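You operate a simulated robot arm through the tools that you are given. There is no shell and no other tool. Be economical: measure what you need, move in short steps, check, and stop when the job is done.

Carry out the task below with a simulated two-armed robot. There is one attempt and no reset: what you move stays moved.

## Task
Take the cream cloth from the free end of the island top and lay it out flat on the island top by the press.

It is judged by the outcome, as a careful person would: the job done as asked, and still so three seconds after it is handed in. It fails if anything else is knocked over, pushed out of place, dropped, spilled or broken. Flat cloth is picked up by pressing the open fingertips on it (5 to 10 N) and closing them slowly along it; thin cloth reads only 2 to 8 mm in the jaws.

## Robot
Two 7-joint arms with two-finger parallel grippers on one trunk, on a base that drives. Base frame: it is fixed to the floor where the robot stands at the start and does not move with it; the origin is under the middle of the robot, x ahead of it, y to its left, z up; the surface under the hand at the start is at about z = 0.88. Lengths are in m, angles in rad, forces in N, time in s.
The left shoulder is at the start at [0.07, 0.163, 1.195], the right one opposite. With the tool pointing down near the work surface each hand reaches from about 0.4 to 0.88 m from the robot's upright axis, wherever it stands, measured 20 degrees to its own side. Places, roughly: island top by the press [0.7, 0.5, 0.9]. Payload 3.43 kg a hand.
Tool frame (each hand has its own): the origin (TCP) lies between the finger pads and is the grasp point; the fingertips stand 0.034 m ahead of it; z points along the fingers, y is the line along which they close. Largest opening 0.128 m; finger width 0.024, thickness 0.012; the body of the gripper, 0.048 by 0.13 m, starts 0.096 m behind the TCP.
Orientation is that of the tool frame in the base frame, as a unit quaternion [w, x, y, z]. With the fingers straight down and closing along the base's y, the tool's x points along the base's -x, its y along +y and its z along -z.

## Interface
- The arms move only by the tool apply_moves. It takes "left_increments", "right_increments" or both (then of equal length, played together; a hand with none holds still); each is a list of rows, each an object (a shift or turn left out is 0, a gripper value left out holds the last) with "translation": the shift along the tool's x, y, z in m, a list of three; "rotation": the turn, a rotation vector about the tool's x, y, z in rad, a list of three; "grip": the opening, from 0 (shut) to 1 (fully open). In form: [{"translation": [tx, ty, tz], "rotation": [ax, ay, az], "grip": grip}, ...]. A call has 1 to 10 rows; each row is the pose to reach, as a shift and turn from the pose commanded when the call began, along the tool's axes at that moment. Rows are played at 5 a second. More than 0.05 m and 0.15 rad between two rows, or a gripper value outside its range, and nothing of the call is played. A pose out of reach is approached as far as the arm can. The call stops where the force on the tool passes 40 N (or 10 N more than at its start, if that is more) or the arm is blocked; 0.2 s more then pass. The fingers move at their own pace (about 0.153 m/s each) and stop on an object; they squeeze with about 38 N. The grip force told is the motor's: it shows also when the fingers shut on nothing. Time passes only in rows, and 0.2 s behind the last, so rows that repeat a pose let the fingers close. The reply holds the time, the measured pose of the TCP, the force on the tool along the base axes, the opening and the grip force, in the units named above and with some noise, with the torque about the TCP (base axes, N m) and any sound that the robot's microphone picked up.
- Cameras (640 x 400 px; columns grow to the right, rows downward): "scene" is now at [0.1195, 0.0427, 1.4093]; the picture's right is [0.53, -0.85, 0.00], its down [-0.58, -0.36, -0.73] and it looks along [0.62, 0.39, -0.68] (base axes); focal length 249 px, centre (320, 200). "left" rides on the left gripper at [0.076, 0.011, -0.16] in its tool frame; the picture's right is [-0.15, 0.99, 0.00], its down [-0.88, -0.13, -0.45] and it looks along [-0.45, -0.07, 0.89] (tool axes); focal length 234 px, centre (320, 200). "right" rides on the right gripper at [0.076, -0.011, -0.16] in its tool frame; the picture's right is [0.15, 0.99, 0.00], its down [-0.88, 0.13, -0.46] and it looks along [-0.45, 0.07, 0.89] (tool axes); focal length 234 px, centre (320, 200). There is no depth. A picture from a camera that has moved, and an enlarged one, comes with that camera's place and axes in the base frame and with its lens.
- snapshot(camera): a new picture of that camera. It takes no simulated time.
- slide_trunk(by): slides the trunk up (or, below 0, down) by that many m; the arms and the scene camera ride with it, the base frame stays. It gives what a move gives, with no picture.
- roll_base(legs): drives the robot by 1 to 6 legs, each [ahead, left, turn to the left] in m, m and rad, along the robot's own axes; the way and the turn of a leg run together, so that a leg with both is an arc; at most 1.5 m and 3.142 rad a leg. The arms and the cameras ride along, it lands a little off, and it stops where it bumps. It gives what a move gives.
- head_to(pan, tilt): turns the head with the scene camera to pan (to the left, within 1.501 rad either way) and tilt (down, from -0.506 to 1.204), counted from straight ahead of the robot. It gives what a move gives.
- close_up(camera, box): a new picture of the part [left, top, right, bottom] of that camera's present view, enlarged. It takes no simulated time.
- job_done(): hands the job in; it is judged then, once.

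Work in short steps. Places have to be worked out from the pictures, the camera data and where the tool is seen: move nearer, look again, correct. Check each grasp and each placing, and mend what went wrong. You have 120 turns and 88 pictures in all, those below and enlarged ones among them. Open the grippers and draw the arms clear of the work before you hand the job in, unless the task says otherwise; then end with one line.

The tools are called after ">>>" as a command line: name --argument value ..., lists and objects as JSON in quotes. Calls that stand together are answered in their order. apply_moves: Moves the arms, as the interface text tells. Its arguments: {"type":"object","properties":{"left_increments":{"type":"array"},"right_increments":{"type":"array"}},"required":[]} The other tools are called the same way: slide_trunk (by) slides the trunk up or down; roll_base (legs) drives the base; head_to (pan, tilt) turns the head that bears the scene camera; snapshot (camera) takes a picture; close_up (camera, box) takes an enlarged picture of a part of a camera's view; job_done () hands the job in.

At the start:

```text
clock: 0.0
left_tool_pos: [0.4843, 0.5479, 1.1579]
left_orientation: [0.001, -0.001, 1.0, 0.001]
left_ft_force: [-0.7, 0.2, 0.1]
left_moment: [-0.02, -0.01, -0.01]
left_grip_width: 0.1278
left_grip_force: 0.2
right_tool_pos: [0.6014, 0.0108, 1.218]
right_orientation: [-0.001, 0.0, 1.0, 0.0]
right_ft_force: [-0.3, 0.2, -0.2]
right_moment: [0.01, 0.03, 0.0]
right_grip_width: 0.128
right_grip_force: 0.1
trunk travel left (down, up): [-0.675, 0.265]
robot x, y, heading: [0.0015, -0.0002, 0.001]
head pan, tilt: [0.56, 0.749]
```

scene: 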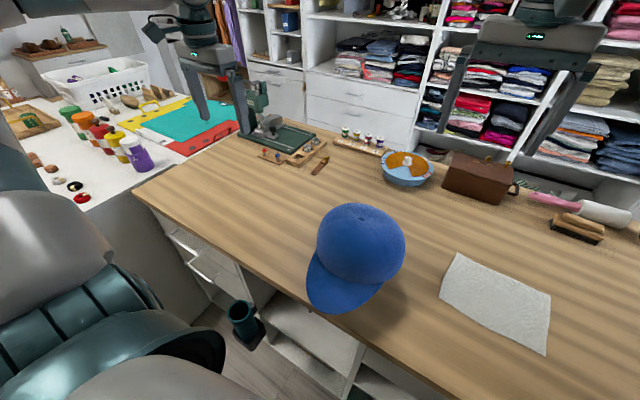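
right: 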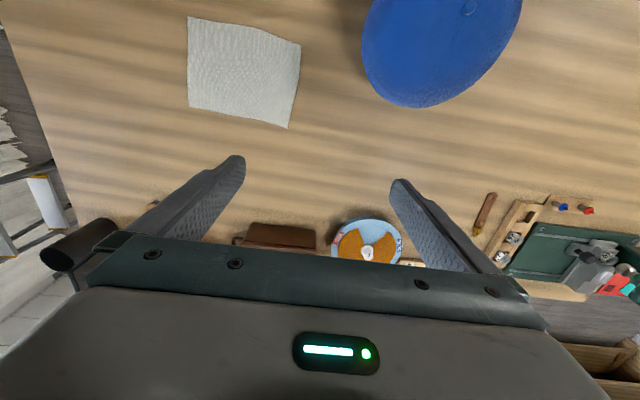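
left: 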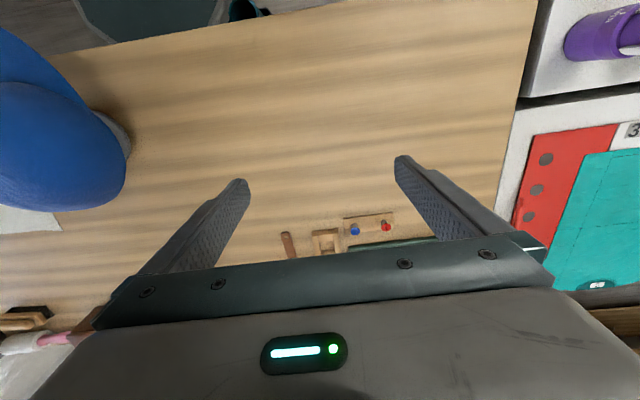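

The cloth spans roughly x 0.465–0.62, y −0.25 to −0.05. The cap's far edge is near x 0.54 and the press front near x 0.73. My plan is to pinch the cloth's left edge with the left hand and drag it flat, past the far side of the cap, to about (0.63, 0.5). First I move the right hand aside and bring the left hand over.

>>> apply_moves --right_increments '[{"translation": [0.012, -0.043, 0]}, {"translation": [0.024, -0.086, 0]}, {"translation": [0.036, -0.129, 0]}, {"translation": [0.048, -0.172, 0]}, {"translation": [0.06, -0.215, 0]}, {"translation": [0.072, -0.258, 0]}, {"translation": [0.084, -0.301, 0]}, {"translation": [0.096, -0.344, 0]}, {"translation": [0.108, -0.387, 0]}, {"translation": [0.12, -0.43, 0]}]' --left_increments '[{"translation": [0, 0, 0]}, {"translation": [-0.01, -0.045, 0]}, {"translation": [-0.02, -0.09, 0]}, {"translation": [-0.03, -0.135, 0]}, {"translation": [-0.04, -0.18, 0]}, {"translation": [-0.05, -0.225, 0]}, {"translation": [-0.06, -0.27, 0]}, {"translation": [-0.066, -0.315, 0]}, {"translation": [-0.066, -0.36, 0]}, {"translation": [-0.066, -0.4, 0]}]'

```text
clock: 2.2
left_tool_pos: [0.5525, 0.1491, 1.1572]
left_orientation: [-0.001, -0.002, 1.0, 0.002]
left_ft_force: [0.4, 0.7, 0.5]
left_moment: [0.01, -0.01, -0.03]
left_grip_width: 0.1278
left_grip_force: 0.1
right_tool_pos: [0.4815, -0.4206, 1.2173]
right_orientation: [0.0, -0.001, 1.0, 0.001]
right_ft_force: [0.2, -0.8, -0.2]
right_moment: [0.01, 0.04, -0.02]
right_grip_width: 0.1281
right_grip_force: 0.0
trunk travel left (down, up): [-0.675, 0.265]
robot x, y, heading: [0.0018, 0.0013, -0.002]
head pan, tilt: [0.56, 0.749]
```

Both hands moved as commanded. Next I bring the left hand over the cloth's left edge, narrow the fingers, and take a look.

>>> apply_moves --left_increments '[{"translation": [0, -0.045, 0], "grip": 0.45}, {"translation": [0, -0.09, 0]}, {"translation": [0, -0.135, 0]}, {"translation": [0, -0.18, 0]}, {"translation": [0, -0.23, 0]}, {"translation": [0, -0.23, 0.04]}, {"translation": [0, -0.23, 0.08]}]'

>>> head_to --pan 0.2 --tilt 0.8

>>> snapshot --camera "left"

>>> snapshot --camera "scene"

```text
clock: 3.8
left_tool_pos: [0.494, 0.1196, 1.1315]
left_orientation: [0.0, -0.001, 1.0, 0.001]
left_ft_force: [0.4, -0.5, 0.4]
left_moment: [-0.01, -0.02, 0.01]
left_grip_width: 0.0576
left_grip_force: 0.0
left hand out of reach, approached as far as the arm can: row 1, 2, 3, 4, 5, 6, 7
right_tool_pos: [0.4794, -0.4192, 1.2187]
right_orientation: [0.0, 0.0, 1.0, 0.001]
right_ft_force: [0.8, 0.1, -0.3]
right_moment: [0.01, 0.02, -0.01]
right_grip_width: 0.128
right_grip_force: 0.1
trunk travel left (down, up): [-0.675, 0.265]
robot x, y, heading: [0.0006, -0.0044, -0.0]
head pan, tilt: [0.56, 0.749]
```

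```text
clock: 4.6
left_tool_pos: [0.4935, 0.1184, 1.1305]
left_orientation: [0.001, -0.001, 1.0, 0.0]
left_ft_force: [0.4, -0.8, -0.2]
left_moment: [-0.01, 0.01, -0.01]
left_grip_width: 0.0577
left_grip_force: 0.0
right_tool_pos: [0.4797, -0.4179, 1.2192]
right_orientation: [0.0, 0.0, 1.0, 0.001]
right_ft_force: [0.0, -0.5, 0.1]
right_moment: [0.03, 0.01, -0.01]
right_grip_width: 0.1281
right_grip_force: 0.0
trunk travel left (down, up): [-0.675, 0.265]
robot x, y, heading: [0.0007, -0.0012, -0.001]
head pan, tilt: [0.201, 0.799]
```

```text
84 pictures are left
camera left: at [0.4178, 0.1311, 1.2916], right [0.14, 0.99, 0.0], down [0.88, -0.13, 0.46], along [0.45, -0.07, -0.89], focal length 234 px, centre (320, 200)
```

left: 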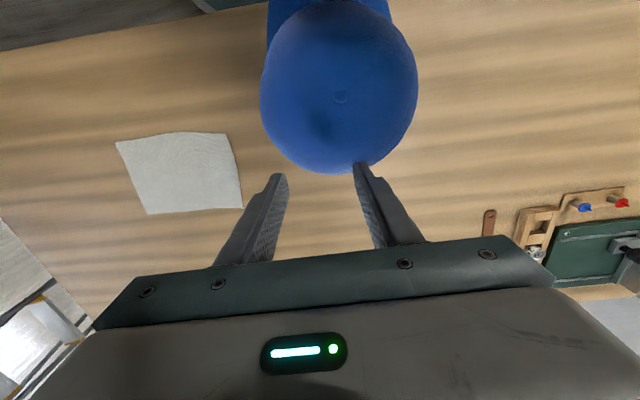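

```text
83 pictures are left
camera scene: at [0.1282, 0.0146, 1.4053], right [0.2, -0.98, 0.0], down [-0.7, -0.14, -0.7], along [0.68, 0.14, -0.72], focal length 249 px, centre (320, 200)
```

scene: 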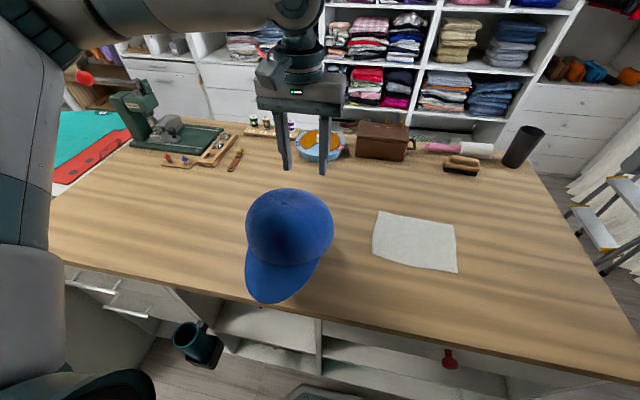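

The left arm can't reach past about y 0.12 across the body, so I'll need to shift the base right. First I try a small move to see which reference pose the commands now start from.

>>> apply_moves --left_increments '[{"translation": [0, 0.04, 0]}, {"translation": [0, 0.08, 0]}]'

```text
clock: 5.2
left_tool_pos: [0.494, 0.2012, 1.1299]
left_orientation: [0.001, -0.002, 1.0, 0.0]
left_ft_force: [0.5, -0.1, 0.4]
left_moment: [-0.05, -0.01, 0.0]
left_grip_width: 0.0575
left_grip_force: 0.0
right_tool_pos: [0.4775, -0.4173, 1.2197]
right_orientation: [0.0, 0.001, 1.0, 0.0]
right_ft_force: [-0.5, -0.2, 0.5]
right_moment: [-0.03, 0.0, 0.02]
right_grip_width: 0.1281
right_grip_force: 0.1
trunk travel left (down, up): [-0.675, 0.265]
robot x, y, heading: [0.0023, 0.0015, 0.003]
head pan, tilt: [0.201, 0.799]
```

The reference is the pose actually reached. I set the hand to (0.55, 0.29) and roll the base right by 0.38 m.

>>> apply_moves --left_increments '[{"translation": [-0.02, 0.03, 0]}, {"translation": [-0.04, 0.06, 0]}, {"translation": [-0.056, 0.09, 0]}]'

>>> roll_base --legs '[[0, -0.38, 0]]'

>>> snapshot --camera "left"

>>> snapshot --camera "scene"

```text
clock: 6.0
left_tool_pos: [0.5514, 0.2911, 1.1309]
left_orientation: [0.0, -0.001, 1.0, 0.0]
left_ft_force: [-0.5, -0.2, 0.1]
left_moment: [0.0, 0.01, 0.0]
left_grip_width: 0.0577
left_grip_force: 0.2
right_tool_pos: [0.4807, -0.4202, 1.2186]
right_orientation: [0.0, -0.001, 1.0, 0.0]
right_ft_force: [0.8, 0.1, 0.5]
right_moment: [0.04, 0.0, -0.01]
right_grip_width: 0.128
right_grip_force: 0.1
trunk travel left (down, up): [-0.675, 0.265]
robot x, y, heading: [-0.0, 0.0029, -0.001]
head pan, tilt: [0.201, 0.799]
```

```text
clock: 8.4
left_tool_pos: [0.5497, -0.0891, 1.1299]
left_orientation: [0.001, -0.001, 1.0, -0.001]
left_ft_force: [-0.1, -0.2, -0.3]
left_moment: [0.02, -0.03, -0.03]
left_grip_width: 0.0577
left_grip_force: 0.1
right_tool_pos: [0.4807, -0.7987, 1.22]
right_orientation: [-0.001, 0.0, 1.0, 0.0]
right_ft_force: [0.1, -0.8, 1.1]
right_moment: [-0.05, 0.0, -0.01]
right_grip_width: 0.1279
right_grip_force: 0.0
trunk travel left (down, up): [-0.675, 0.265]
robot x, y, heading: [0.0007, -0.3789, 0.001]
head pan, tilt: [0.201, 0.799]
```

```text
82 pictures are left
camera left: at [0.4733, -0.0782, 1.2907], right [0.14, 0.99, 0.0], down [0.88, -0.13, 0.46], along [0.45, -0.07, -0.89], focal length 234 px, centre (320, 200)
```

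left: 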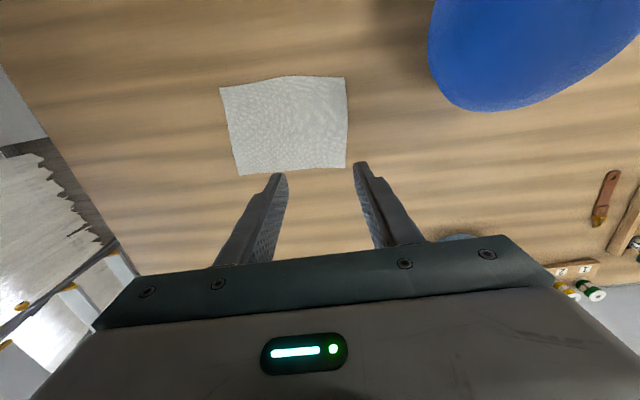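

```text
81 pictures are left
camera scene: at [0.1283, -0.3659, 1.4052], right [0.2, -0.98, 0.0], down [-0.7, -0.14, -0.7], along [0.68, 0.14, -0.72], focal length 249 px, centre (320, 200)
```

scene: 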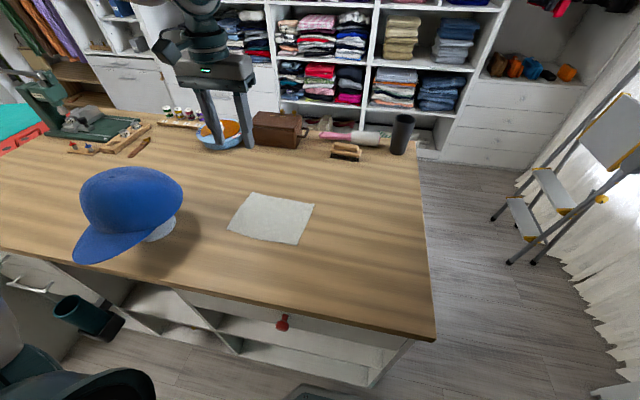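

The cloth corners agree across the views: the left edge is at y ≈ −0.045 and spans x 0.476–0.62. I descend to just above the edge.

>>> apply_moves --left_increments '[{"translation": [0.002, -0.006, 0.05], "grip": 0.4}, {"translation": [0.004, -0.006, 0.1]}, {"translation": [0.004, -0.006, 0.15]}, {"translation": [0.004, -0.006, 0.18]}, {"translation": [0.004, -0.006, 0.195]}]'

>>> snapshot --camera "left"

```text
refused: row 1 steps farther than a row can; nothing moved
```

```text
80 pictures are left
camera left: at [0.4733, -0.0782, 1.2907], right [0.14, 0.99, 0.0], down [0.88, -0.13, 0.46], along [0.45, -0.07, -0.89], focal length 234 px, centre (320, 200)
```

left: 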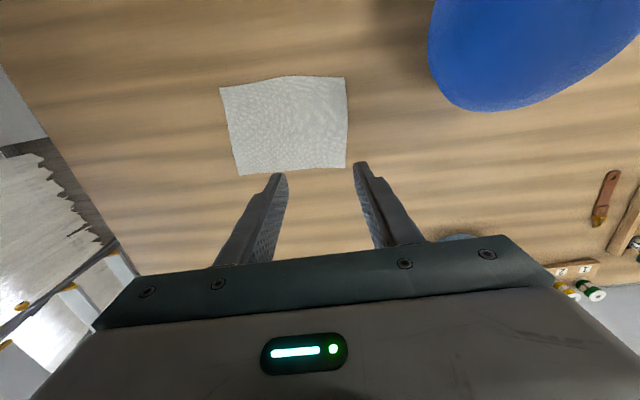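

The first row's step was too large, so the call was refused. I retry with smaller steps.

>>> apply_moves --left_increments '[{"translation": [0.002, -0.006, 0.045], "grip": 0.4}, {"translation": [0.004, -0.006, 0.09]}, {"translation": [0.004, -0.006, 0.135]}, {"translation": [0.004, -0.006, 0.175]}, {"translation": [0.004, -0.006, 0.195]}]'

>>> snapshot --camera "left"

```text
clock: 9.7
left_tool_pos: [0.5464, -0.0968, 0.936]
left_orientation: [0.001, -0.002, 1.0, 0.0]
left_ft_force: [-0.6, -0.1, 0.0]
left_moment: [-0.01, 0.02, 0.01]
left_grip_width: 0.0513
left_grip_force: 0.0
right_tool_pos: [0.4798, -0.8006, 1.2176]
right_orientation: [0.0, -0.001, 1.0, 0.001]
right_ft_force: [0.1, -0.5, 0.2]
right_moment: [0.01, 0.0, -0.03]
right_grip_width: 0.1278
right_grip_force: 0.1
trunk travel left (down, up): [-0.675, 0.265]
robot x, y, heading: [0.004, -0.3802, -0.0]
head pan, tilt: [0.201, 0.799]
```

```text
79 pictures are left
camera left: at [0.4701, -0.0848, 1.0952], right [0.14, 0.99, 0.0], down [0.88, -0.13, 0.46], along [0.45, -0.06, -0.89], focal length 234 px, centre (320, 200)
```

left: 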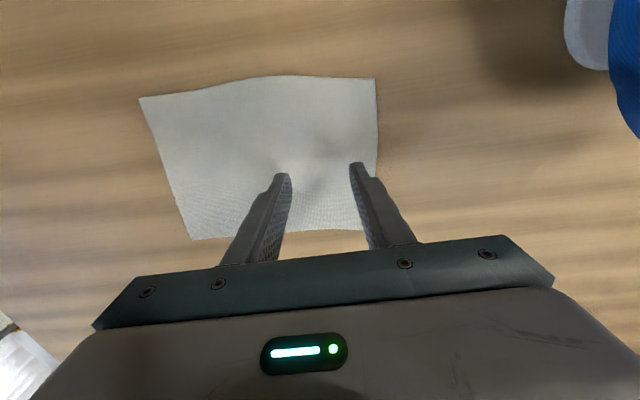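

The fingers are over the left edge, both above the cloth. I press down in small steps.

>>> apply_moves --left_increments '[{"translation": [0, -0.002, 0.01]}, {"translation": [0, -0.002, 0.016]}, {"translation": [0, -0.002, 0.019]}, {"translation": [0, -0.002, 0.021]}]'

```text
clock: 10.7
left_tool_pos: [0.546, -0.098, 0.9146]
left_orientation: [0.0, -0.002, 1.0, -0.001]
left_ft_force: [1.1, 1.7, 4.5]
left_moment: [-0.02, -0.01, 0.0]
left_grip_width: 0.0513
left_grip_force: 0.0
right_tool_pos: [0.4816, -0.7992, 1.2197]
right_orientation: [0.0, 0.0, 1.0, 0.002]
right_ft_force: [0.1, -0.6, -1.0]
right_moment: [0.02, 0.01, 0.04]
right_grip_width: 0.1279
right_grip_force: 0.0
trunk travel left (down, up): [-0.675, 0.265]
robot x, y, heading: [-0.0021, -0.3789, 0.002]
head pan, tilt: [0.201, 0.799]
```

The force reads 4.5 N, so the tips are in contact. I press 1 mm further and close slowly.

>>> apply_moves --left_increments '[{"translation": [0, 0, 0.001], "grip": 0.39}, {"translation": [0, 0, 0.001], "grip": 0.34}, {"translation": [0, 0, 0.001], "grip": 0.29}, {"translation": [0, 0, 0.001], "grip": 0.24}, {"translation": [0, 0, 0.001], "grip": 0.19}, {"translation": [0, 0, 0.001], "grip": 0.14}, {"translation": [0, 0, 0.001], "grip": 0.09}, {"translation": [0, 0, 0.001], "grip": 0.04}, {"translation": [0, 0, 0.001], "grip": 0}, {"translation": [0, 0, 0.001], "grip": 0}]'

>>> snapshot --camera "left"

```text
clock: 12.8
left_tool_pos: [0.5445, -0.0978, 0.9157]
left_orientation: [0.002, -0.001, 1.0, 0.0]
left_ft_force: [1.1, -0.5, 20.7]
left_moment: [-0.04, 0.07, 0.02]
left_grip_width: 0.0019
left_grip_force: 36.8
right_tool_pos: [0.4786, -0.8006, 1.2194]
right_orientation: [0.001, 0.0, 1.0, 0.0]
right_ft_force: [0.4, -0.5, 0.2]
right_moment: [0.01, -0.01, 0.02]
right_grip_width: 0.1276
right_grip_force: 0.0
trunk travel left (down, up): [-0.675, 0.265]
robot x, y, heading: [-0.0014, -0.3797, -0.0]
head pan, tilt: [0.201, 0.799]
```

```text
78 pictures are left
camera left: at [0.468, -0.0877, 1.075], right [0.14, 0.99, 0.0], down [0.88, -0.13, 0.46], along [0.45, -0.06, -0.89], focal length 234 px, centre (320, 200)
```

left: 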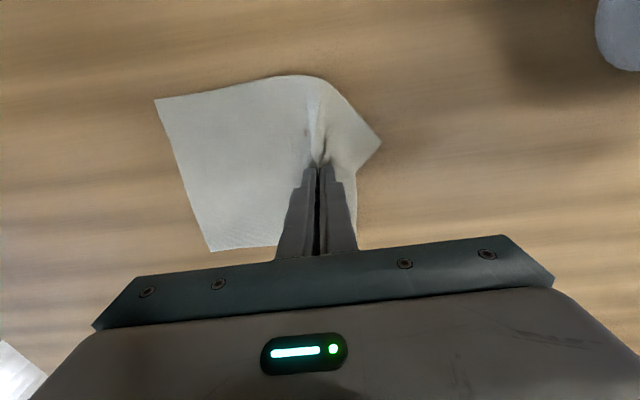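

Cloth is gathered between the fingers (1.9 mm opening). I raise about 1 cm, then drag forward to x ≈ 0.66 to clear the cap, and check.

>>> apply_moves --left_increments '[{"translation": [0, 0, -0.006], "grip": 0}, {"translation": [0, 0, -0.012]}, {"translation": [-0.02, 0.005, -0.012]}, {"translation": [-0.04, 0.01, -0.012]}, {"translation": [-0.06, 0.02, -0.012]}, {"translation": [-0.08, 0.03, -0.012]}, {"translation": [-0.1, 0.04, -0.012]}, {"translation": [-0.12, 0.055, -0.012]}]'

>>> snapshot --camera "left"

>>> snapshot --camera "scene"

```text
clock: 14.7
left_tool_pos: [0.6676, -0.0417, 0.9235]
left_orientation: [0.0, -0.002, 1.0, 0.0]
left_ft_force: [0.6, -0.5, -0.7]
left_moment: [-0.01, 0.02, -0.03]
left_grip_width: 0.0021
left_grip_force: 36.2
right_tool_pos: [0.4806, -0.7983, 1.2185]
right_orientation: [0.0, -0.001, 1.0, 0.0]
right_ft_force: [0.6, 0.2, 0.2]
right_moment: [-0.05, 0.04, 0.0]
right_grip_width: 0.1283
right_grip_force: 0.1
trunk travel left (down, up): [-0.675, 0.265]
robot x, y, heading: [0.0001, -0.3766, 0.001]
head pan, tilt: [0.201, 0.799]
```

```text
77 pictures are left
camera left: at [0.5903, -0.0303, 1.0855], right [0.14, 0.99, 0.0], down [0.88, -0.13, 0.46], along [0.45, -0.07, -0.89], focal length 234 px, centre (320, 200)
```

left: 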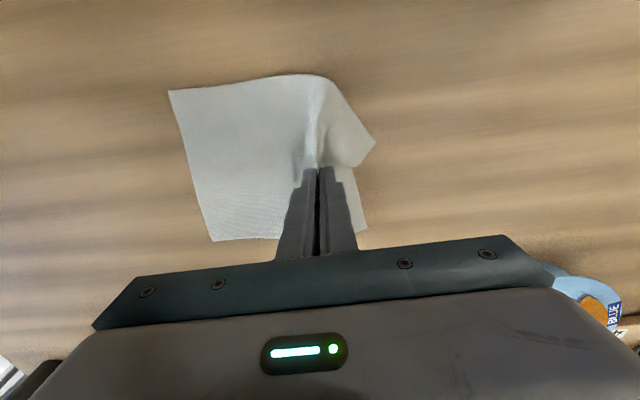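

```text
76 pictures are left
camera scene: at [0.1291, -0.3658, 1.4052], right [0.2, -0.98, 0.0], down [-0.7, -0.14, -0.7], along [0.68, 0.14, -0.72], focal length 249 px, centre (320, 200)
```

scene: 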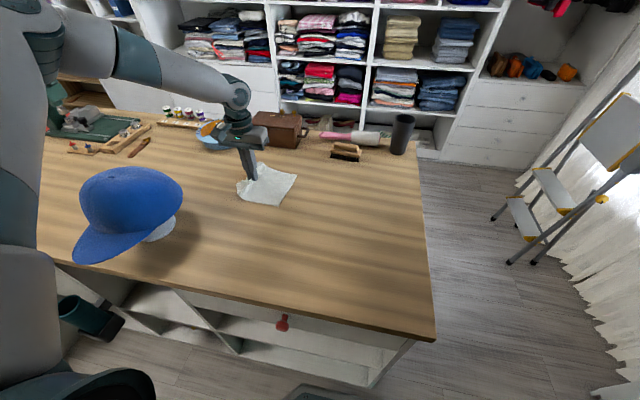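

The whole cloth follows the gripper and stays mostly flat. I shift 1.5 cm further from the cap, then roll the base left to drag the cloth past it.

>>> apply_moves --left_increments '[{"translation": [-0.015, 0.0, 0]}, {"translation": [-0.015, 0.02, 0]}]'

>>> roll_base --legs '[[0, 0.15, 0]]'

>>> snapshot --camera "left"

>>> snapshot --camera "scene"

```text
clock: 15.2
left_tool_pos: [0.6806, -0.0217, 0.9259]
left_orientation: [0.001, -0.002, 1.0, 0.001]
left_ft_force: [-0.1, 0.1, 0.0]
left_moment: [-0.01, 0.04, -0.02]
left_grip_width: 0.002
left_grip_force: 36.5
right_tool_pos: [0.4795, -0.7978, 1.2197]
right_orientation: [0.001, -0.001, 1.0, -0.001]
right_ft_force: [0.7, 0.5, -1.1]
right_moment: [-0.01, -0.02, -0.02]
right_grip_width: 0.1279
right_grip_force: 0.0
trunk travel left (down, up): [-0.675, 0.265]
robot x, y, heading: [0.0005, -0.3783, 0.002]
head pan, tilt: [0.201, 0.799]
```

```text
clock: 16.6
left_tool_pos: [0.6812, 0.126, 0.9261]
left_orientation: [0.001, -0.001, 1.0, 0.001]
left_ft_force: [-1.4, -0.1, -0.6]
left_moment: [0.01, 0.02, 0.0]
left_grip_width: 0.0019
left_grip_force: 36.9
right_tool_pos: [0.4801, -0.6513, 1.2183]
right_orientation: [-0.001, 0.001, 1.0, 0.001]
right_ft_force: [0.6, 0.1, -0.6]
right_moment: [0.02, -0.02, 0.01]
right_grip_width: 0.1281
right_grip_force: 0.2
trunk travel left (down, up): [-0.675, 0.265]
robot x, y, heading: [-0.0015, -0.2307, -0.002]
head pan, tilt: [0.201, 0.799]
```

```text
75 pictures are left
camera left: at [0.6039, 0.1374, 1.087], right [0.14, 0.99, 0.0], down [0.88, -0.13, 0.46], along [0.45, -0.06, -0.89], focal length 234 px, centre (320, 200)
```

left: 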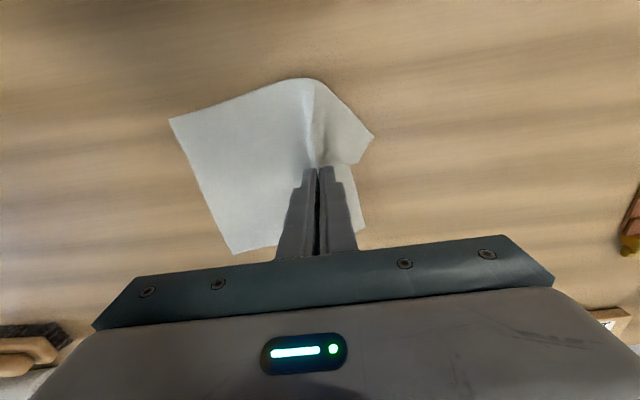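

```text
74 pictures are left
camera scene: at [0.1282, -0.2181, 1.4053], right [0.2, -0.98, 0.0], down [-0.7, -0.14, -0.7], along [0.68, 0.14, -0.72], focal length 249 px, centre (320, 200)
```

scene: 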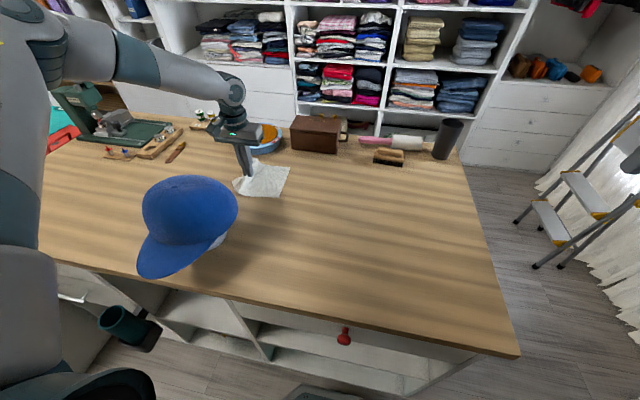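

The drag works and the cap is untouched. The knife tip is near (0.70, 0.44) and the press board front near x 0.69, so I'll aim for a final TCP of about (0.585, 0.54). I continue rolling left 0.2 m.

>>> roll_base --legs '[[0, 0.2, 0]]'

>>> head_to --pan 0.6 --tilt 0.85

>>> snapshot --camera "left"

>>> snapshot --camera "scene"

```text
clock: 18.2
left_tool_pos: [0.6799, 0.3266, 0.9256]
left_orientation: [0.001, 0.0, 1.0, -0.001]
left_ft_force: [-0.2, 0.3, -0.1]
left_moment: [0.02, 0.02, 0.0]
left_grip_width: 0.002
left_grip_force: 37.5
right_tool_pos: [0.4794, -0.4516, 1.2181]
right_orientation: [0.0, 0.001, 1.0, 0.001]
right_ft_force: [-0.9, 0.2, 0.3]
right_moment: [0.0, -0.02, 0.0]
right_grip_width: 0.1281
right_grip_force: 0.2
trunk travel left (down, up): [-0.675, 0.265]
robot x, y, heading: [-0.0008, -0.0262, -0.003]
head pan, tilt: [0.201, 0.799]
```

```text
clock: 19.1
left_tool_pos: [0.6811, 0.3258, 0.9286]
left_orientation: [0.001, -0.001, 1.0, 0.0]
left_ft_force: [0.1, -0.3, -0.1]
left_moment: [0.0, 0.03, 0.02]
left_grip_width: 0.0019
left_grip_force: 37.0
right_tool_pos: [0.48, -0.4506, 1.2188]
right_orientation: [0.0, 0.002, 1.0, 0.0]
right_ft_force: [-0.2, -0.4, 0.8]
right_moment: [0.01, 0.0, -0.03]
right_grip_width: 0.128
right_grip_force: 0.1
trunk travel left (down, up): [-0.675, 0.265]
robot x, y, heading: [-0.0011, -0.0322, -0.002]
head pan, tilt: [0.6, 0.85]
```

```text
73 pictures are left
camera left: at [0.6046, 0.3372, 1.0866], right [0.15, 0.99, 0.0], down [0.88, -0.13, 0.46], along [0.45, -0.07, -0.89], focal length 234 px, centre (320, 200)
```

left: 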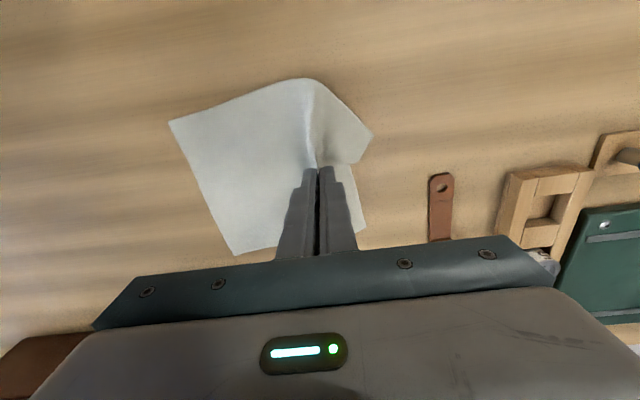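

```text
72 pictures are left
camera scene: at [0.1138, 0.0111, 1.4012], right [0.56, -0.83, 0.0], down [-0.62, -0.42, -0.66], along [0.55, 0.37, -0.75], focal length 249 px, centre (320, 200)
```

scene: 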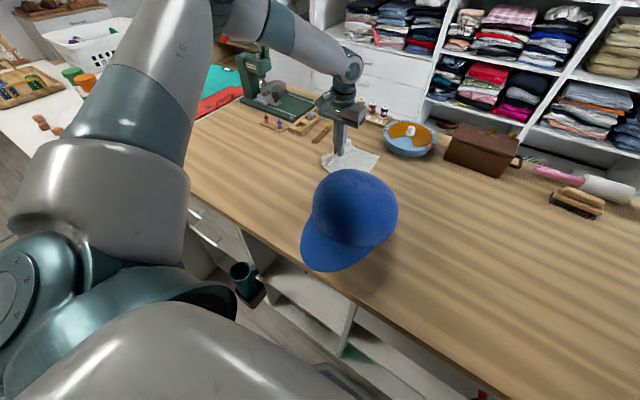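

Everything is clear. The strap tip is at (0.70, 0.436) and the wooden frame front at x ≈ 0.70. I drag along a path that curves back toward the robot, ending with the TCP at about (0.585, 0.54).

>>> apply_moves --left_increments '[{"translation": [0.03, 0.015, 0]}, {"translation": [0.06, 0.035, 0]}, {"translation": [0.072, 0.065, 0]}, {"translation": [0.08, 0.095, 0]}, {"translation": [0.087, 0.125, 0]}, {"translation": [0.092, 0.155, 0]}, {"translation": [0.096, 0.185, 0]}, {"translation": [0.098, 0.21, 0]}]'

>>> snapshot --camera "left"

>>> snapshot --camera "scene"

```text
clock: 20.9
left_tool_pos: [0.5835, 0.536, 0.9274]
left_orientation: [0.0, 0.0, 1.0, 0.001]
left_ft_force: [-0.4, 0.5, 0.2]
left_moment: [-0.03, 0.02, -0.01]
left_grip_width: 0.0021
left_grip_force: 36.3
right_tool_pos: [0.4795, -0.4495, 1.22]
right_orientation: [0.0, 0.001, 1.0, -0.001]
right_ft_force: [-0.5, 0.4, -0.1]
right_moment: [-0.01, 0.02, -0.02]
right_grip_width: 0.128
right_grip_force: 0.2
trunk travel left (down, up): [-0.675, 0.265]
robot x, y, heading: [-0.0002, -0.0314, -0.006]
head pan, tilt: [0.6, 0.85]
```

```text
71 pictures are left
camera left: at [0.5063, 0.5484, 1.0865], right [0.15, 0.99, 0.0], down [0.88, -0.13, 0.46], along [0.45, -0.07, -0.89], focal length 234 px, centre (320, 200)
```

left: 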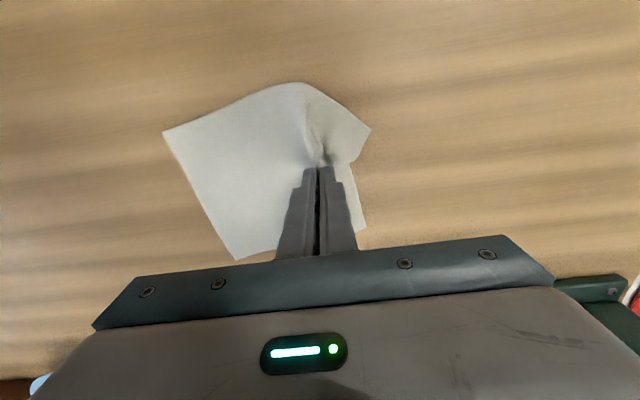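

```text
70 pictures are left
camera scene: at [0.1135, 0.0122, 1.4012], right [0.56, -0.83, 0.0], down [-0.62, -0.42, -0.66], along [0.54, 0.37, -0.75], focal length 249 px, centre (320, 200)
```

scene: 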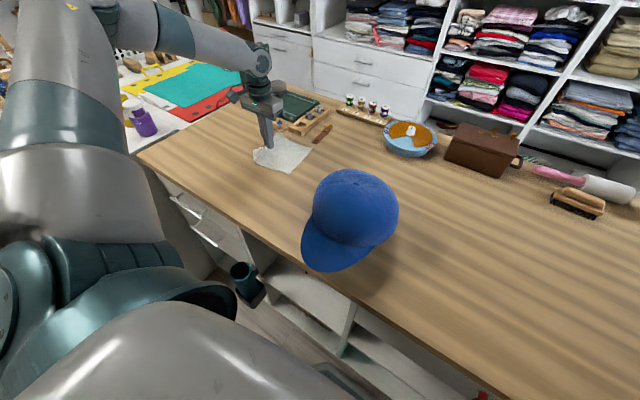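

The cloth is in place beside the press. I lower back to contact and open slowly while pressing lightly, so the gather spreads out.

>>> apply_moves --left_increments '[{"translation": [0, 0, 0.006]}, {"translation": [0, 0, 0.011]}, {"translation": [0, 0, 0.0125]}]'

```text
clock: 21.7
left_tool_pos: [0.583, 0.5359, 0.9148]
left_orientation: [0.002, 0.0, 1.0, 0.0]
left_ft_force: [0.0, 1.4, 4.0]
left_moment: [0.02, 0.03, -0.04]
left_grip_width: 0.002
left_grip_force: 36.7
right_tool_pos: [0.4782, -0.4505, 1.2189]
right_orientation: [0.0, 0.001, 1.0, 0.001]
right_ft_force: [0.8, 0.2, -0.3]
right_moment: [0.0, -0.01, -0.01]
right_grip_width: 0.1275
right_grip_force: 0.0
trunk travel left (down, up): [-0.675, 0.265]
robot x, y, heading: [0.0023, -0.0338, 0.004]
head pan, tilt: [0.6, 0.85]
```

The tips are touching at 4 N. I open slowly to spread the gather.

>>> apply_moves --left_increments '[{"translation": [0, 0, 0.0008], "grip": 0.05}, {"translation": [0, 0, 0.0008], "grip": 0.1}, {"translation": [0, 0, 0.0008], "grip": 0.15}, {"translation": [0, 0, 0.0008], "grip": 0.2}, {"translation": [0, 0, 0.0008], "grip": 0.25}, {"translation": [0, 0, 0.0008], "grip": 0.3}, {"translation": [0, 0, 0.0008], "grip": 0.35}, {"translation": [0, 0, 0.0008], "grip": 0.4}, {"translation": [0, 0, 0.0008], "grip": 0.43}]'

>>> snapshot --camera "left"

```text
clock: 23.7
left_tool_pos: [0.5833, 0.5345, 0.9159]
left_orientation: [0.001, 0.0, 1.0, 0.001]
left_ft_force: [1.1, 2.6, 18.9]
left_moment: [-0.23, 0.06, 0.01]
left_grip_width: 0.0503
left_grip_force: 0.1
right_tool_pos: [0.4769, -0.4512, 1.2191]
right_orientation: [0.0, 0.001, 1.0, 0.001]
right_ft_force: [0.3, -0.3, -0.6]
right_moment: [0.01, -0.03, -0.03]
right_grip_width: 0.1278
right_grip_force: 0.0
trunk travel left (down, up): [-0.675, 0.265]
robot x, y, heading: [-0.0019, -0.031, -0.003]
head pan, tilt: [0.6, 0.85]
```

```text
69 pictures are left
camera left: at [0.5052, 0.5464, 1.075], right [0.15, 0.99, 0.0], down [0.88, -0.13, 0.46], along [0.45, -0.07, -0.89], focal length 234 px, centre (320, 200)
```

left: 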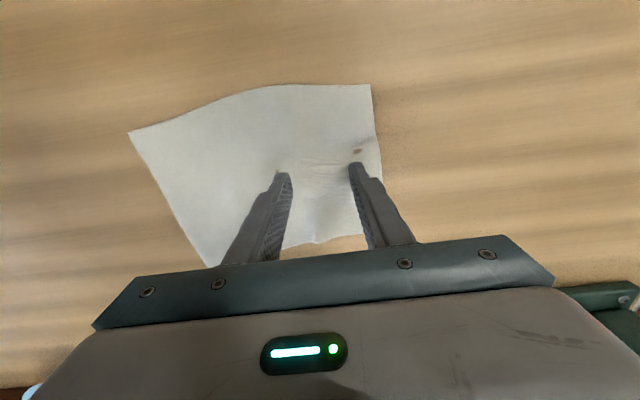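

The gather spread out nicely. I lift straight up and inspect.

>>> apply_moves --left_increments '[{"translation": [0, 0, -0.01]}, {"translation": [0, 0, -0.03]}, {"translation": [0, 0, -0.07]}, {"translation": [0, 0, -0.115]}, {"translation": [0, 0, -0.16]}, {"translation": [0, 0, -0.2]}]'

>>> snapshot --camera "left"

>>> close_up --camera "scene" --box '[180, 80, 400, 218]'

```text
clock: 25.1
left_tool_pos: [0.5819, 0.5333, 1.1132]
left_orientation: [0.002, -0.001, 1.0, 0.001]
left_ft_force: [-0.8, -0.4, -0.4]
left_moment: [0.03, -0.02, -0.02]
left_grip_width: 0.0551
left_grip_force: 0.0
right_tool_pos: [0.4793, -0.4513, 1.2174]
right_orientation: [0.0, 0.0, 1.0, 0.001]
right_ft_force: [-0.8, -0.3, -0.2]
right_moment: [-0.01, 0.0, -0.02]
right_grip_width: 0.1279
right_grip_force: 0.0
trunk travel left (down, up): [-0.675, 0.265]
robot x, y, heading: [0.0008, -0.0304, 0.0]
head pan, tilt: [0.6, 0.85]
```

```text
68 pictures are left
camera left: at [0.5058, 0.5458, 1.2731], right [0.15, 0.99, 0.0], down [0.88, -0.13, 0.46], along [0.45, -0.07, -0.89], focal length 234 px, centre (320, 200)
```

left: 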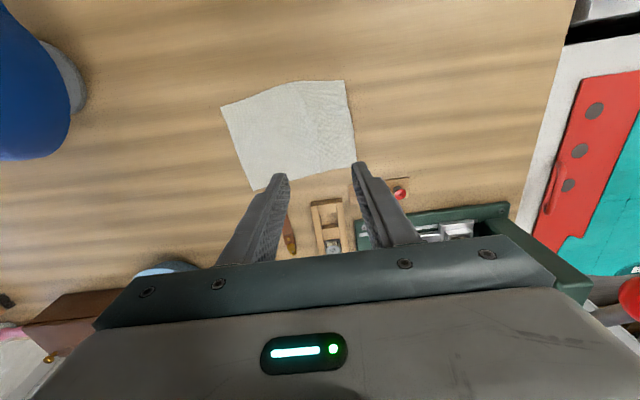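

```text
2.90 times, centred on (290, 149) of scene
camera zoom: at [0.1132, 0.0107, 1.4012], right [0.56, -0.83, 0.0], down [-0.62, -0.42, -0.66], along [0.55, 0.37, -0.75], focal length 722 px, centre (407, 348)
```

zoom: 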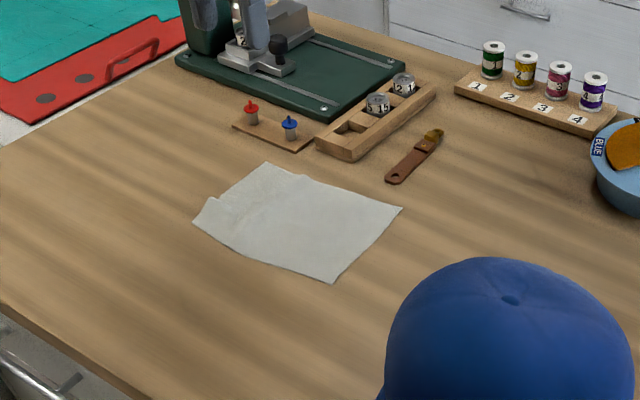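

The cloth lies flat by the press with only a faint ridge near the left edge. I look closer to check it.

>>> close_up --camera "scene" --box '[240, 130, 325, 183]'

>>> close_up --camera "left" --box '[200, 60, 380, 200]'

```text
7.53 times, centred on (282, 156) of scene
camera zoom: at [0.1132, 0.0107, 1.4012], right [0.56, -0.83, 0.0], down [-0.62, -0.42, -0.66], along [0.55, 0.37, -0.75], focal length 1876 px, centre (602, 528)
```

zoom: 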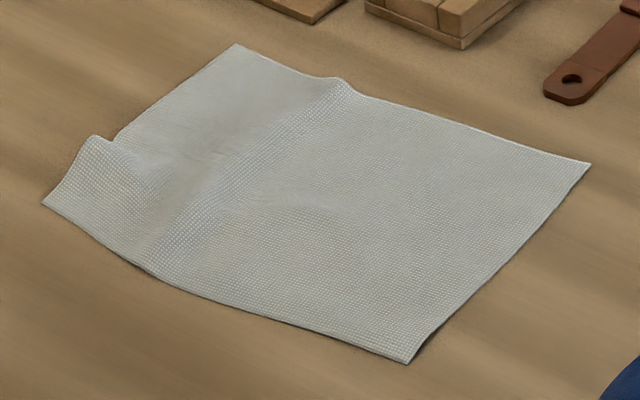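

```text
2.86 times, centred on (290, 130) of left
camera zoom: at [0.5058, 0.5458, 1.2731], right [0.15, 0.99, 0.0], down [0.88, -0.13, 0.46], along [0.45, -0.07, -0.89], focal length 669 px, centre (406, 400)
```

zoom: 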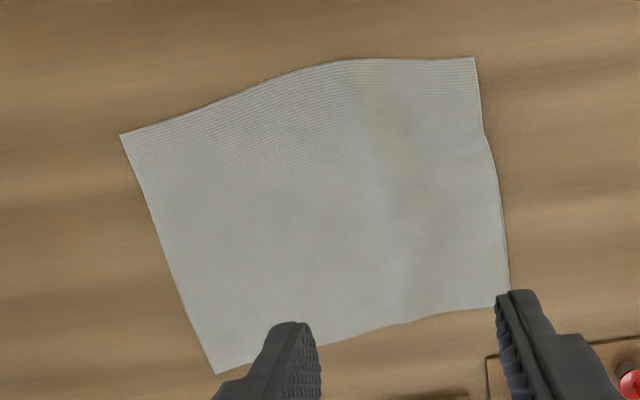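

A low ridge remains at y ≈ 0.518. I straddle it with the fingers and spread it under light pressure.

>>> apply_moves --left_increments '[{"translation": [0.012, -0.008, 0.03], "grip": 0.25}, {"translation": [0.012, -0.008, 0.075]}, {"translation": [0.012, -0.008, 0.12]}, {"translation": [0.012, -0.008, 0.16]}, {"translation": [0.012, -0.008, 0.185]}, {"translation": [0.012, -0.008, 0.195]}, {"translation": [0.012, -0.008, 0.199]}]'

>>> snapshot --camera "left"

```text
clock: 26.7
left_tool_pos: [0.5711, 0.5275, 0.9156]
left_orientation: [0.001, 0.0, 1.0, 0.001]
left_ft_force: [0.0, 1.1, 4.7]
left_moment: [0.06, 0.04, -0.03]
left_grip_width: 0.0318
left_grip_force: 0.0
right_tool_pos: [0.4777, -0.4504, 1.2189]
right_orientation: [0.0, 0.001, 1.0, 0.001]
right_ft_force: [0.4, -0.1, -0.2]
right_moment: [-0.03, 0.03, -0.01]
right_grip_width: 0.128
right_grip_force: 0.0
trunk travel left (down, up): [-0.675, 0.265]
robot x, y, heading: [0.0001, -0.0301, 0.001]
head pan, tilt: [0.6, 0.85]
```

```text
64 pictures are left
camera left: at [0.4944, 0.539, 1.0751], right [0.15, 0.99, 0.0], down [0.88, -0.13, 0.46], along [0.45, -0.07, -0.89], focal length 234 px, centre (320, 200)
```

left: 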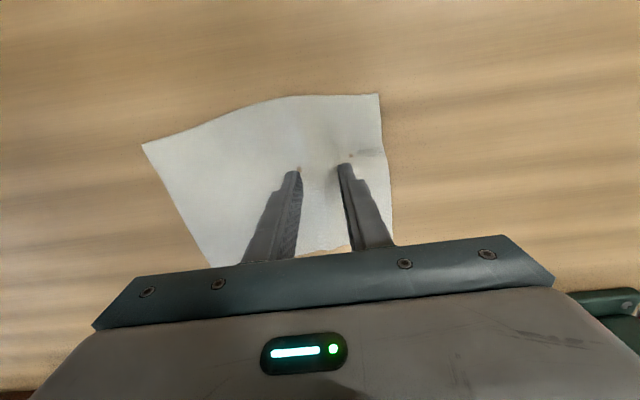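

The fingers straddle the ridge at 4.7 N. I open slowly, then lift.

>>> apply_moves --left_increments '[{"translation": [0, 0, 0.0005], "grip": 0.29}, {"translation": [0, 0, 0.0005], "grip": 0.33}, {"translation": [0, 0, 0.0005], "grip": 0.37}, {"translation": [0, 0, 0.0005], "grip": 0.4}, {"translation": [0, 0, 0.0005], "grip": 0.42}, {"translation": [0, 0, -0.01]}, {"translation": [0, 0, -0.05]}, {"translation": [0, 0, -0.1]}, {"translation": [0, 0, -0.15]}, {"translation": [0, 0, -0.2]}]'

>>> close_up --camera "scene" --box '[240, 130, 325, 183]'

>>> close_up --camera "left" --box '[200, 60, 380, 200]'

```text
clock: 28.9
left_tool_pos: [0.5696, 0.527, 1.1155]
left_orientation: [0.0, 0.0, 1.0, 0.001]
left_ft_force: [-0.7, -0.7, -0.4]
left_moment: [0.01, 0.02, 0.04]
left_grip_width: 0.0535
left_grip_force: 0.2
right_tool_pos: [0.4795, -0.4517, 1.2174]
right_orientation: [0.001, 0.001, 1.0, 0.001]
right_ft_force: [-0.2, -0.6, -0.3]
right_moment: [0.02, -0.01, -0.02]
right_grip_width: 0.128
right_grip_force: 0.0
trunk travel left (down, up): [-0.675, 0.265]
robot x, y, heading: [-0.001, -0.0326, -0.004]
head pan, tilt: [0.6, 0.85]
```

```text
7.53 times, centred on (282, 156) of scene
camera zoom: at [0.1127, 0.0101, 1.4013], right [0.56, -0.83, 0.0], down [-0.62, -0.42, -0.66], along [0.55, 0.37, -0.75], focal length 1876 px, centre (602, 528)
```

zoom: 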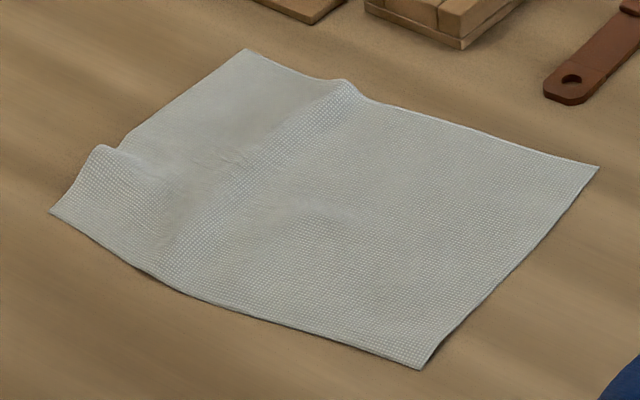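

```text
2.86 times, centred on (290, 130) of left
camera zoom: at [0.4931, 0.5382, 1.2754], right [0.15, 0.99, 0.0], down [0.88, -0.13, 0.46], along [0.45, -0.07, -0.89], focal length 669 px, centre (406, 400)
```

zoom: 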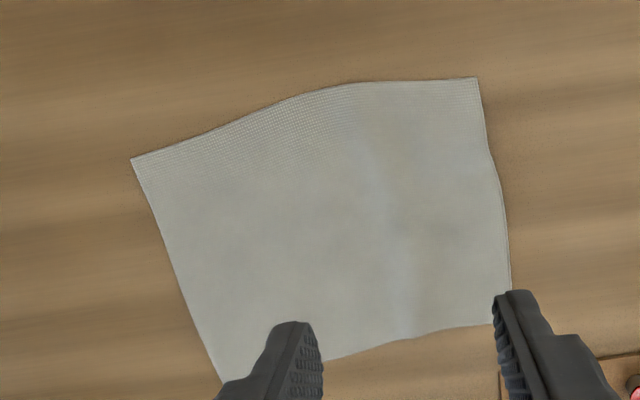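

The ridge is mild but still there. I iron it with closed fingertips, pressing lightly near the far-left corner first and stroking outward.

>>> apply_moves --left_increments '[{"translation": [-0.03, 0.01, 0.03], "grip": 0}, {"translation": [-0.06, 0.018, 0.06]}, {"translation": [-0.063, 0.018, 0.105]}, {"translation": [-0.063, 0.018, 0.15]}, {"translation": [-0.063, 0.018, 0.18]}, {"translation": [-0.063, 0.018, 0.195]}, {"translation": [-0.063, 0.018, 0.2]}]'

```text
clock: 30.5
left_tool_pos: [0.6336, 0.5452, 0.9141]
left_orientation: [0.002, -0.001, 1.0, 0.001]
left_ft_force: [-0.2, 2.4, 8.8]
left_moment: [0.07, -0.03, -0.01]
left_grip_width: 0.0
left_grip_force: 33.1
right_tool_pos: [0.4781, -0.453, 1.2181]
right_orientation: [0.001, 0.0, 1.0, 0.002]
right_ft_force: [0.5, -0.6, 0.0]
right_moment: [-0.02, -0.01, 0.01]
right_grip_width: 0.1282
right_grip_force: 0.0
trunk travel left (down, up): [-0.675, 0.265]
robot x, y, heading: [-0.0036, -0.033, -0.001]
head pan, tilt: [0.6, 0.85]
```

The tips press at 8.8 N. I stroke outward 15 mm, then lift and move to the near-left corner.

>>> apply_moves --left_increments '[{"translation": [-0.001, 0.005, 0]}, {"translation": [-0.002, 0.01, 0]}, {"translation": [-0.003, 0.015, 0]}, {"translation": [-0.003, 0.015, -0.01]}, {"translation": [-0.003, 0.015, -0.04]}, {"translation": [0.04, 0.005, -0.05]}, {"translation": [0.085, -0.005, -0.05]}, {"translation": [0.098, -0.005, -0.025]}, {"translation": [0.098, -0.005, -0.008]}, {"translation": [0.098, -0.005, -0.0]}]'

>>> snapshot --camera "left"

```text
clock: 32.7
left_tool_pos: [0.535, 0.5416, 0.9159]
left_orientation: [0.002, 0.0, 1.0, 0.0]
left_ft_force: [0.1, 0.4, 3.1]
left_moment: [0.08, 0.01, 0.0]
left_grip_width: 0.0001
left_grip_force: 32.8
right_tool_pos: [0.4791, -0.4518, 1.2186]
right_orientation: [0.0, 0.001, 1.0, 0.002]
right_ft_force: [0.2, 0.7, 0.1]
right_moment: [0.0, 0.02, 0.01]
right_grip_width: 0.128
right_grip_force: 0.0
trunk travel left (down, up): [-0.675, 0.265]
robot x, y, heading: [0.0032, -0.0312, -0.003]
head pan, tilt: [0.6, 0.85]
```

```text
61 pictures are left
camera left: at [0.459, 0.5525, 1.0751], right [0.15, 0.99, 0.0], down [0.88, -0.13, 0.46], along [0.45, -0.07, -0.89], focal length 234 px, centre (320, 200)
```

left: 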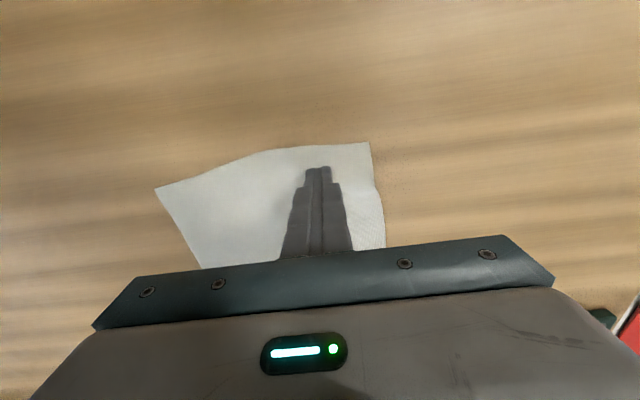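

I'm in contact at the near-left corner with 3.1 N. I stroke outward, lift, and inspect.

>>> apply_moves --left_increments '[{"translation": [0, 0, 0.001]}, {"translation": [0.002, 0.005, 0.001]}, {"translation": [0.004, 0.01, 0.001]}, {"translation": [0.006, 0.015, 0.001]}, {"translation": [0.006, 0.015, -0.01]}, {"translation": [0.006, 0.015, -0.05]}, {"translation": [0.006, 0.015, -0.1]}, {"translation": [0.006, 0.015, -0.15]}, {"translation": [0.006, 0.015, -0.2]}]'

>>> close_up --camera "scene" --box '[240, 130, 325, 183]'

>>> snapshot --camera "left"

```text
clock: 34.7
left_tool_pos: [0.5296, 0.5545, 1.1149]
left_orientation: [0.0, 0.0, 1.0, 0.001]
left_ft_force: [-0.4, 0.4, 0.1]
left_moment: [0.01, -0.02, -0.02]
left_grip_width: 0.0001
left_grip_force: 33.1
right_tool_pos: [0.4772, -0.4521, 1.2188]
right_orientation: [0.0, 0.001, 1.0, 0.0]
right_ft_force: [-1.3, -0.1, 0.4]
right_moment: [0.0, 0.0, -0.02]
right_grip_width: 0.128
right_grip_force: 0.0
trunk travel left (down, up): [-0.675, 0.265]
robot x, y, heading: [0.0009, -0.0321, -0.0]
head pan, tilt: [0.6, 0.85]
```

```text
7.53 times, centred on (282, 156) of scene
camera zoom: at [0.1128, 0.01, 1.4013], right [0.56, -0.83, 0.0], down [-0.62, -0.42, -0.66], along [0.55, 0.37, -0.75], focal length 1876 px, centre (602, 528)
```

zoom: 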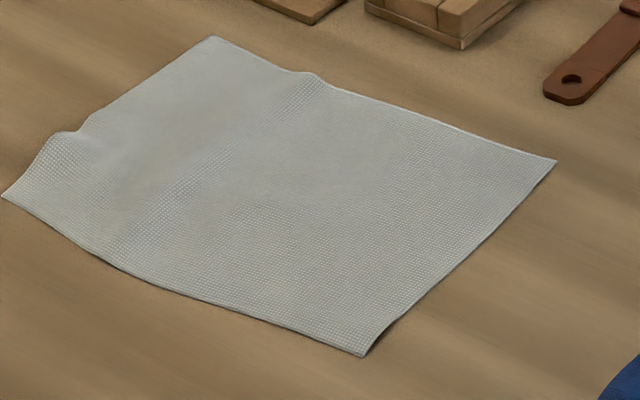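

```text
59 pictures are left
camera left: at [0.4528, 0.566, 1.2752], right [0.15, 0.99, 0.0], down [0.88, -0.13, 0.46], along [0.45, -0.07, -0.89], focal length 234 px, centre (320, 200)
```

left: 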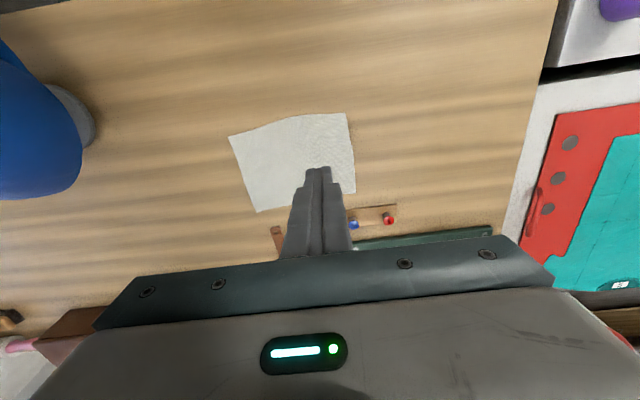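

The cloth is flatter now. Only a small bump remains at the left edge near (0.555, 0.59). I turn the gripper 90° so the fingers can spread along x there.

>>> apply_moves --left_increments '[{"translation": [-0.005, 0.003, 0], "rotation": [0, 0, 0.145], "grip": 0.3}, {"translation": [-0.01, 0.006, 0], "rotation": [0, 0, 0.29]}, {"translation": [-0.015, 0.009, 0], "rotation": [0, 0, 0.435]}, {"translation": [-0.02, 0.012, 0], "rotation": [0, 0, 0.58]}, {"translation": [-0.025, 0.015, 0], "rotation": [0, 0, 0.725]}, {"translation": [-0.028, 0.018, 0], "rotation": [0, 0, 0.87]}, {"translation": [-0.028, 0.018, 0], "rotation": [0, 0, 1.015]}, {"translation": [-0.028, 0.018, 0], "rotation": [0, 0, 1.16]}, {"translation": [-0.028, 0.018, 0], "rotation": [0, 0, 1.305]}, {"translation": [-0.028, 0.018, 0], "rotation": [0, 0, 1.45]}]'

>>> snapshot --camera "left"

```text
clock: 36.9
left_tool_pos: [0.5575, 0.5745, 1.1129]
left_orientation: [0.001, 0.664, 0.748, 0.001]
left_ft_force: [-0.8, 0.3, -0.2]
left_moment: [0.02, -0.02, 0.03]
left_grip_width: 0.0383
left_grip_force: 0.1
right_tool_pos: [0.4797, -0.4503, 1.2178]
right_orientation: [0.0, 0.001, 1.0, 0.001]
right_ft_force: [0.2, -0.1, 0.6]
right_moment: [0.03, -0.01, -0.01]
right_grip_width: 0.1277
right_grip_force: 0.1
trunk travel left (down, up): [-0.675, 0.265]
robot x, y, heading: [-0.0018, -0.0306, -0.002]
head pan, tilt: [0.6, 0.85]
```

```text
58 pictures are left
camera left: at [0.5592, 0.6508, 1.2744], right [1.0, -0.03, 0.0], down [-0.03, -0.89, 0.46], along [-0.01, -0.46, -0.89], focal length 234 px, centre (320, 200)
```

left: 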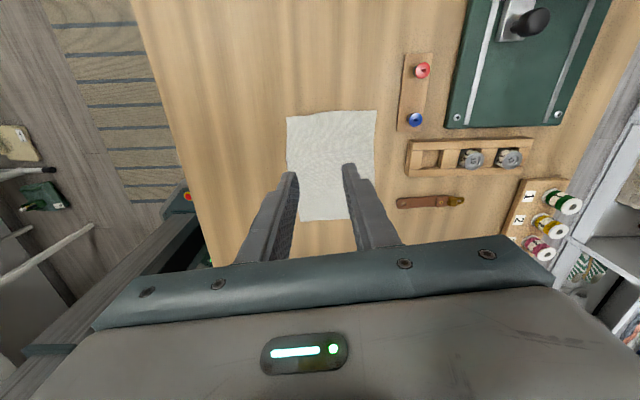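

The fingers are aligned just inside the left edge (y ≈ 0.60). I descend to contact.

>>> apply_moves --left_increments '[{"translation": [0, 0, 0.045]}, {"translation": [0, 0, 0.09]}, {"translation": [0, 0, 0.135]}, {"translation": [0, 0, 0.17]}, {"translation": [0, 0, 0.188]}, {"translation": [0, 0, 0.195]}, {"translation": [0, 0, 0.198]}]'

```text
clock: 38.5
left_tool_pos: [0.5572, 0.5746, 0.9162]
left_orientation: [0.001, 0.664, 0.748, 0.001]
left_ft_force: [0.9, 0.5, -0.3]
left_moment: [-0.03, -0.02, 0.02]
left_grip_width: 0.0383
left_grip_force: 0.0
right_tool_pos: [0.4789, -0.4512, 1.2185]
right_orientation: [0.001, 0.0, 1.0, 0.001]
right_ft_force: [-1.0, 0.2, 0.3]
right_moment: [-0.04, 0.0, 0.02]
right_grip_width: 0.1281
right_grip_force: 0.0
trunk travel left (down, up): [-0.675, 0.265]
robot x, y, heading: [-0.0006, -0.0334, -0.002]
head pan, tilt: [0.6, 0.85]
```

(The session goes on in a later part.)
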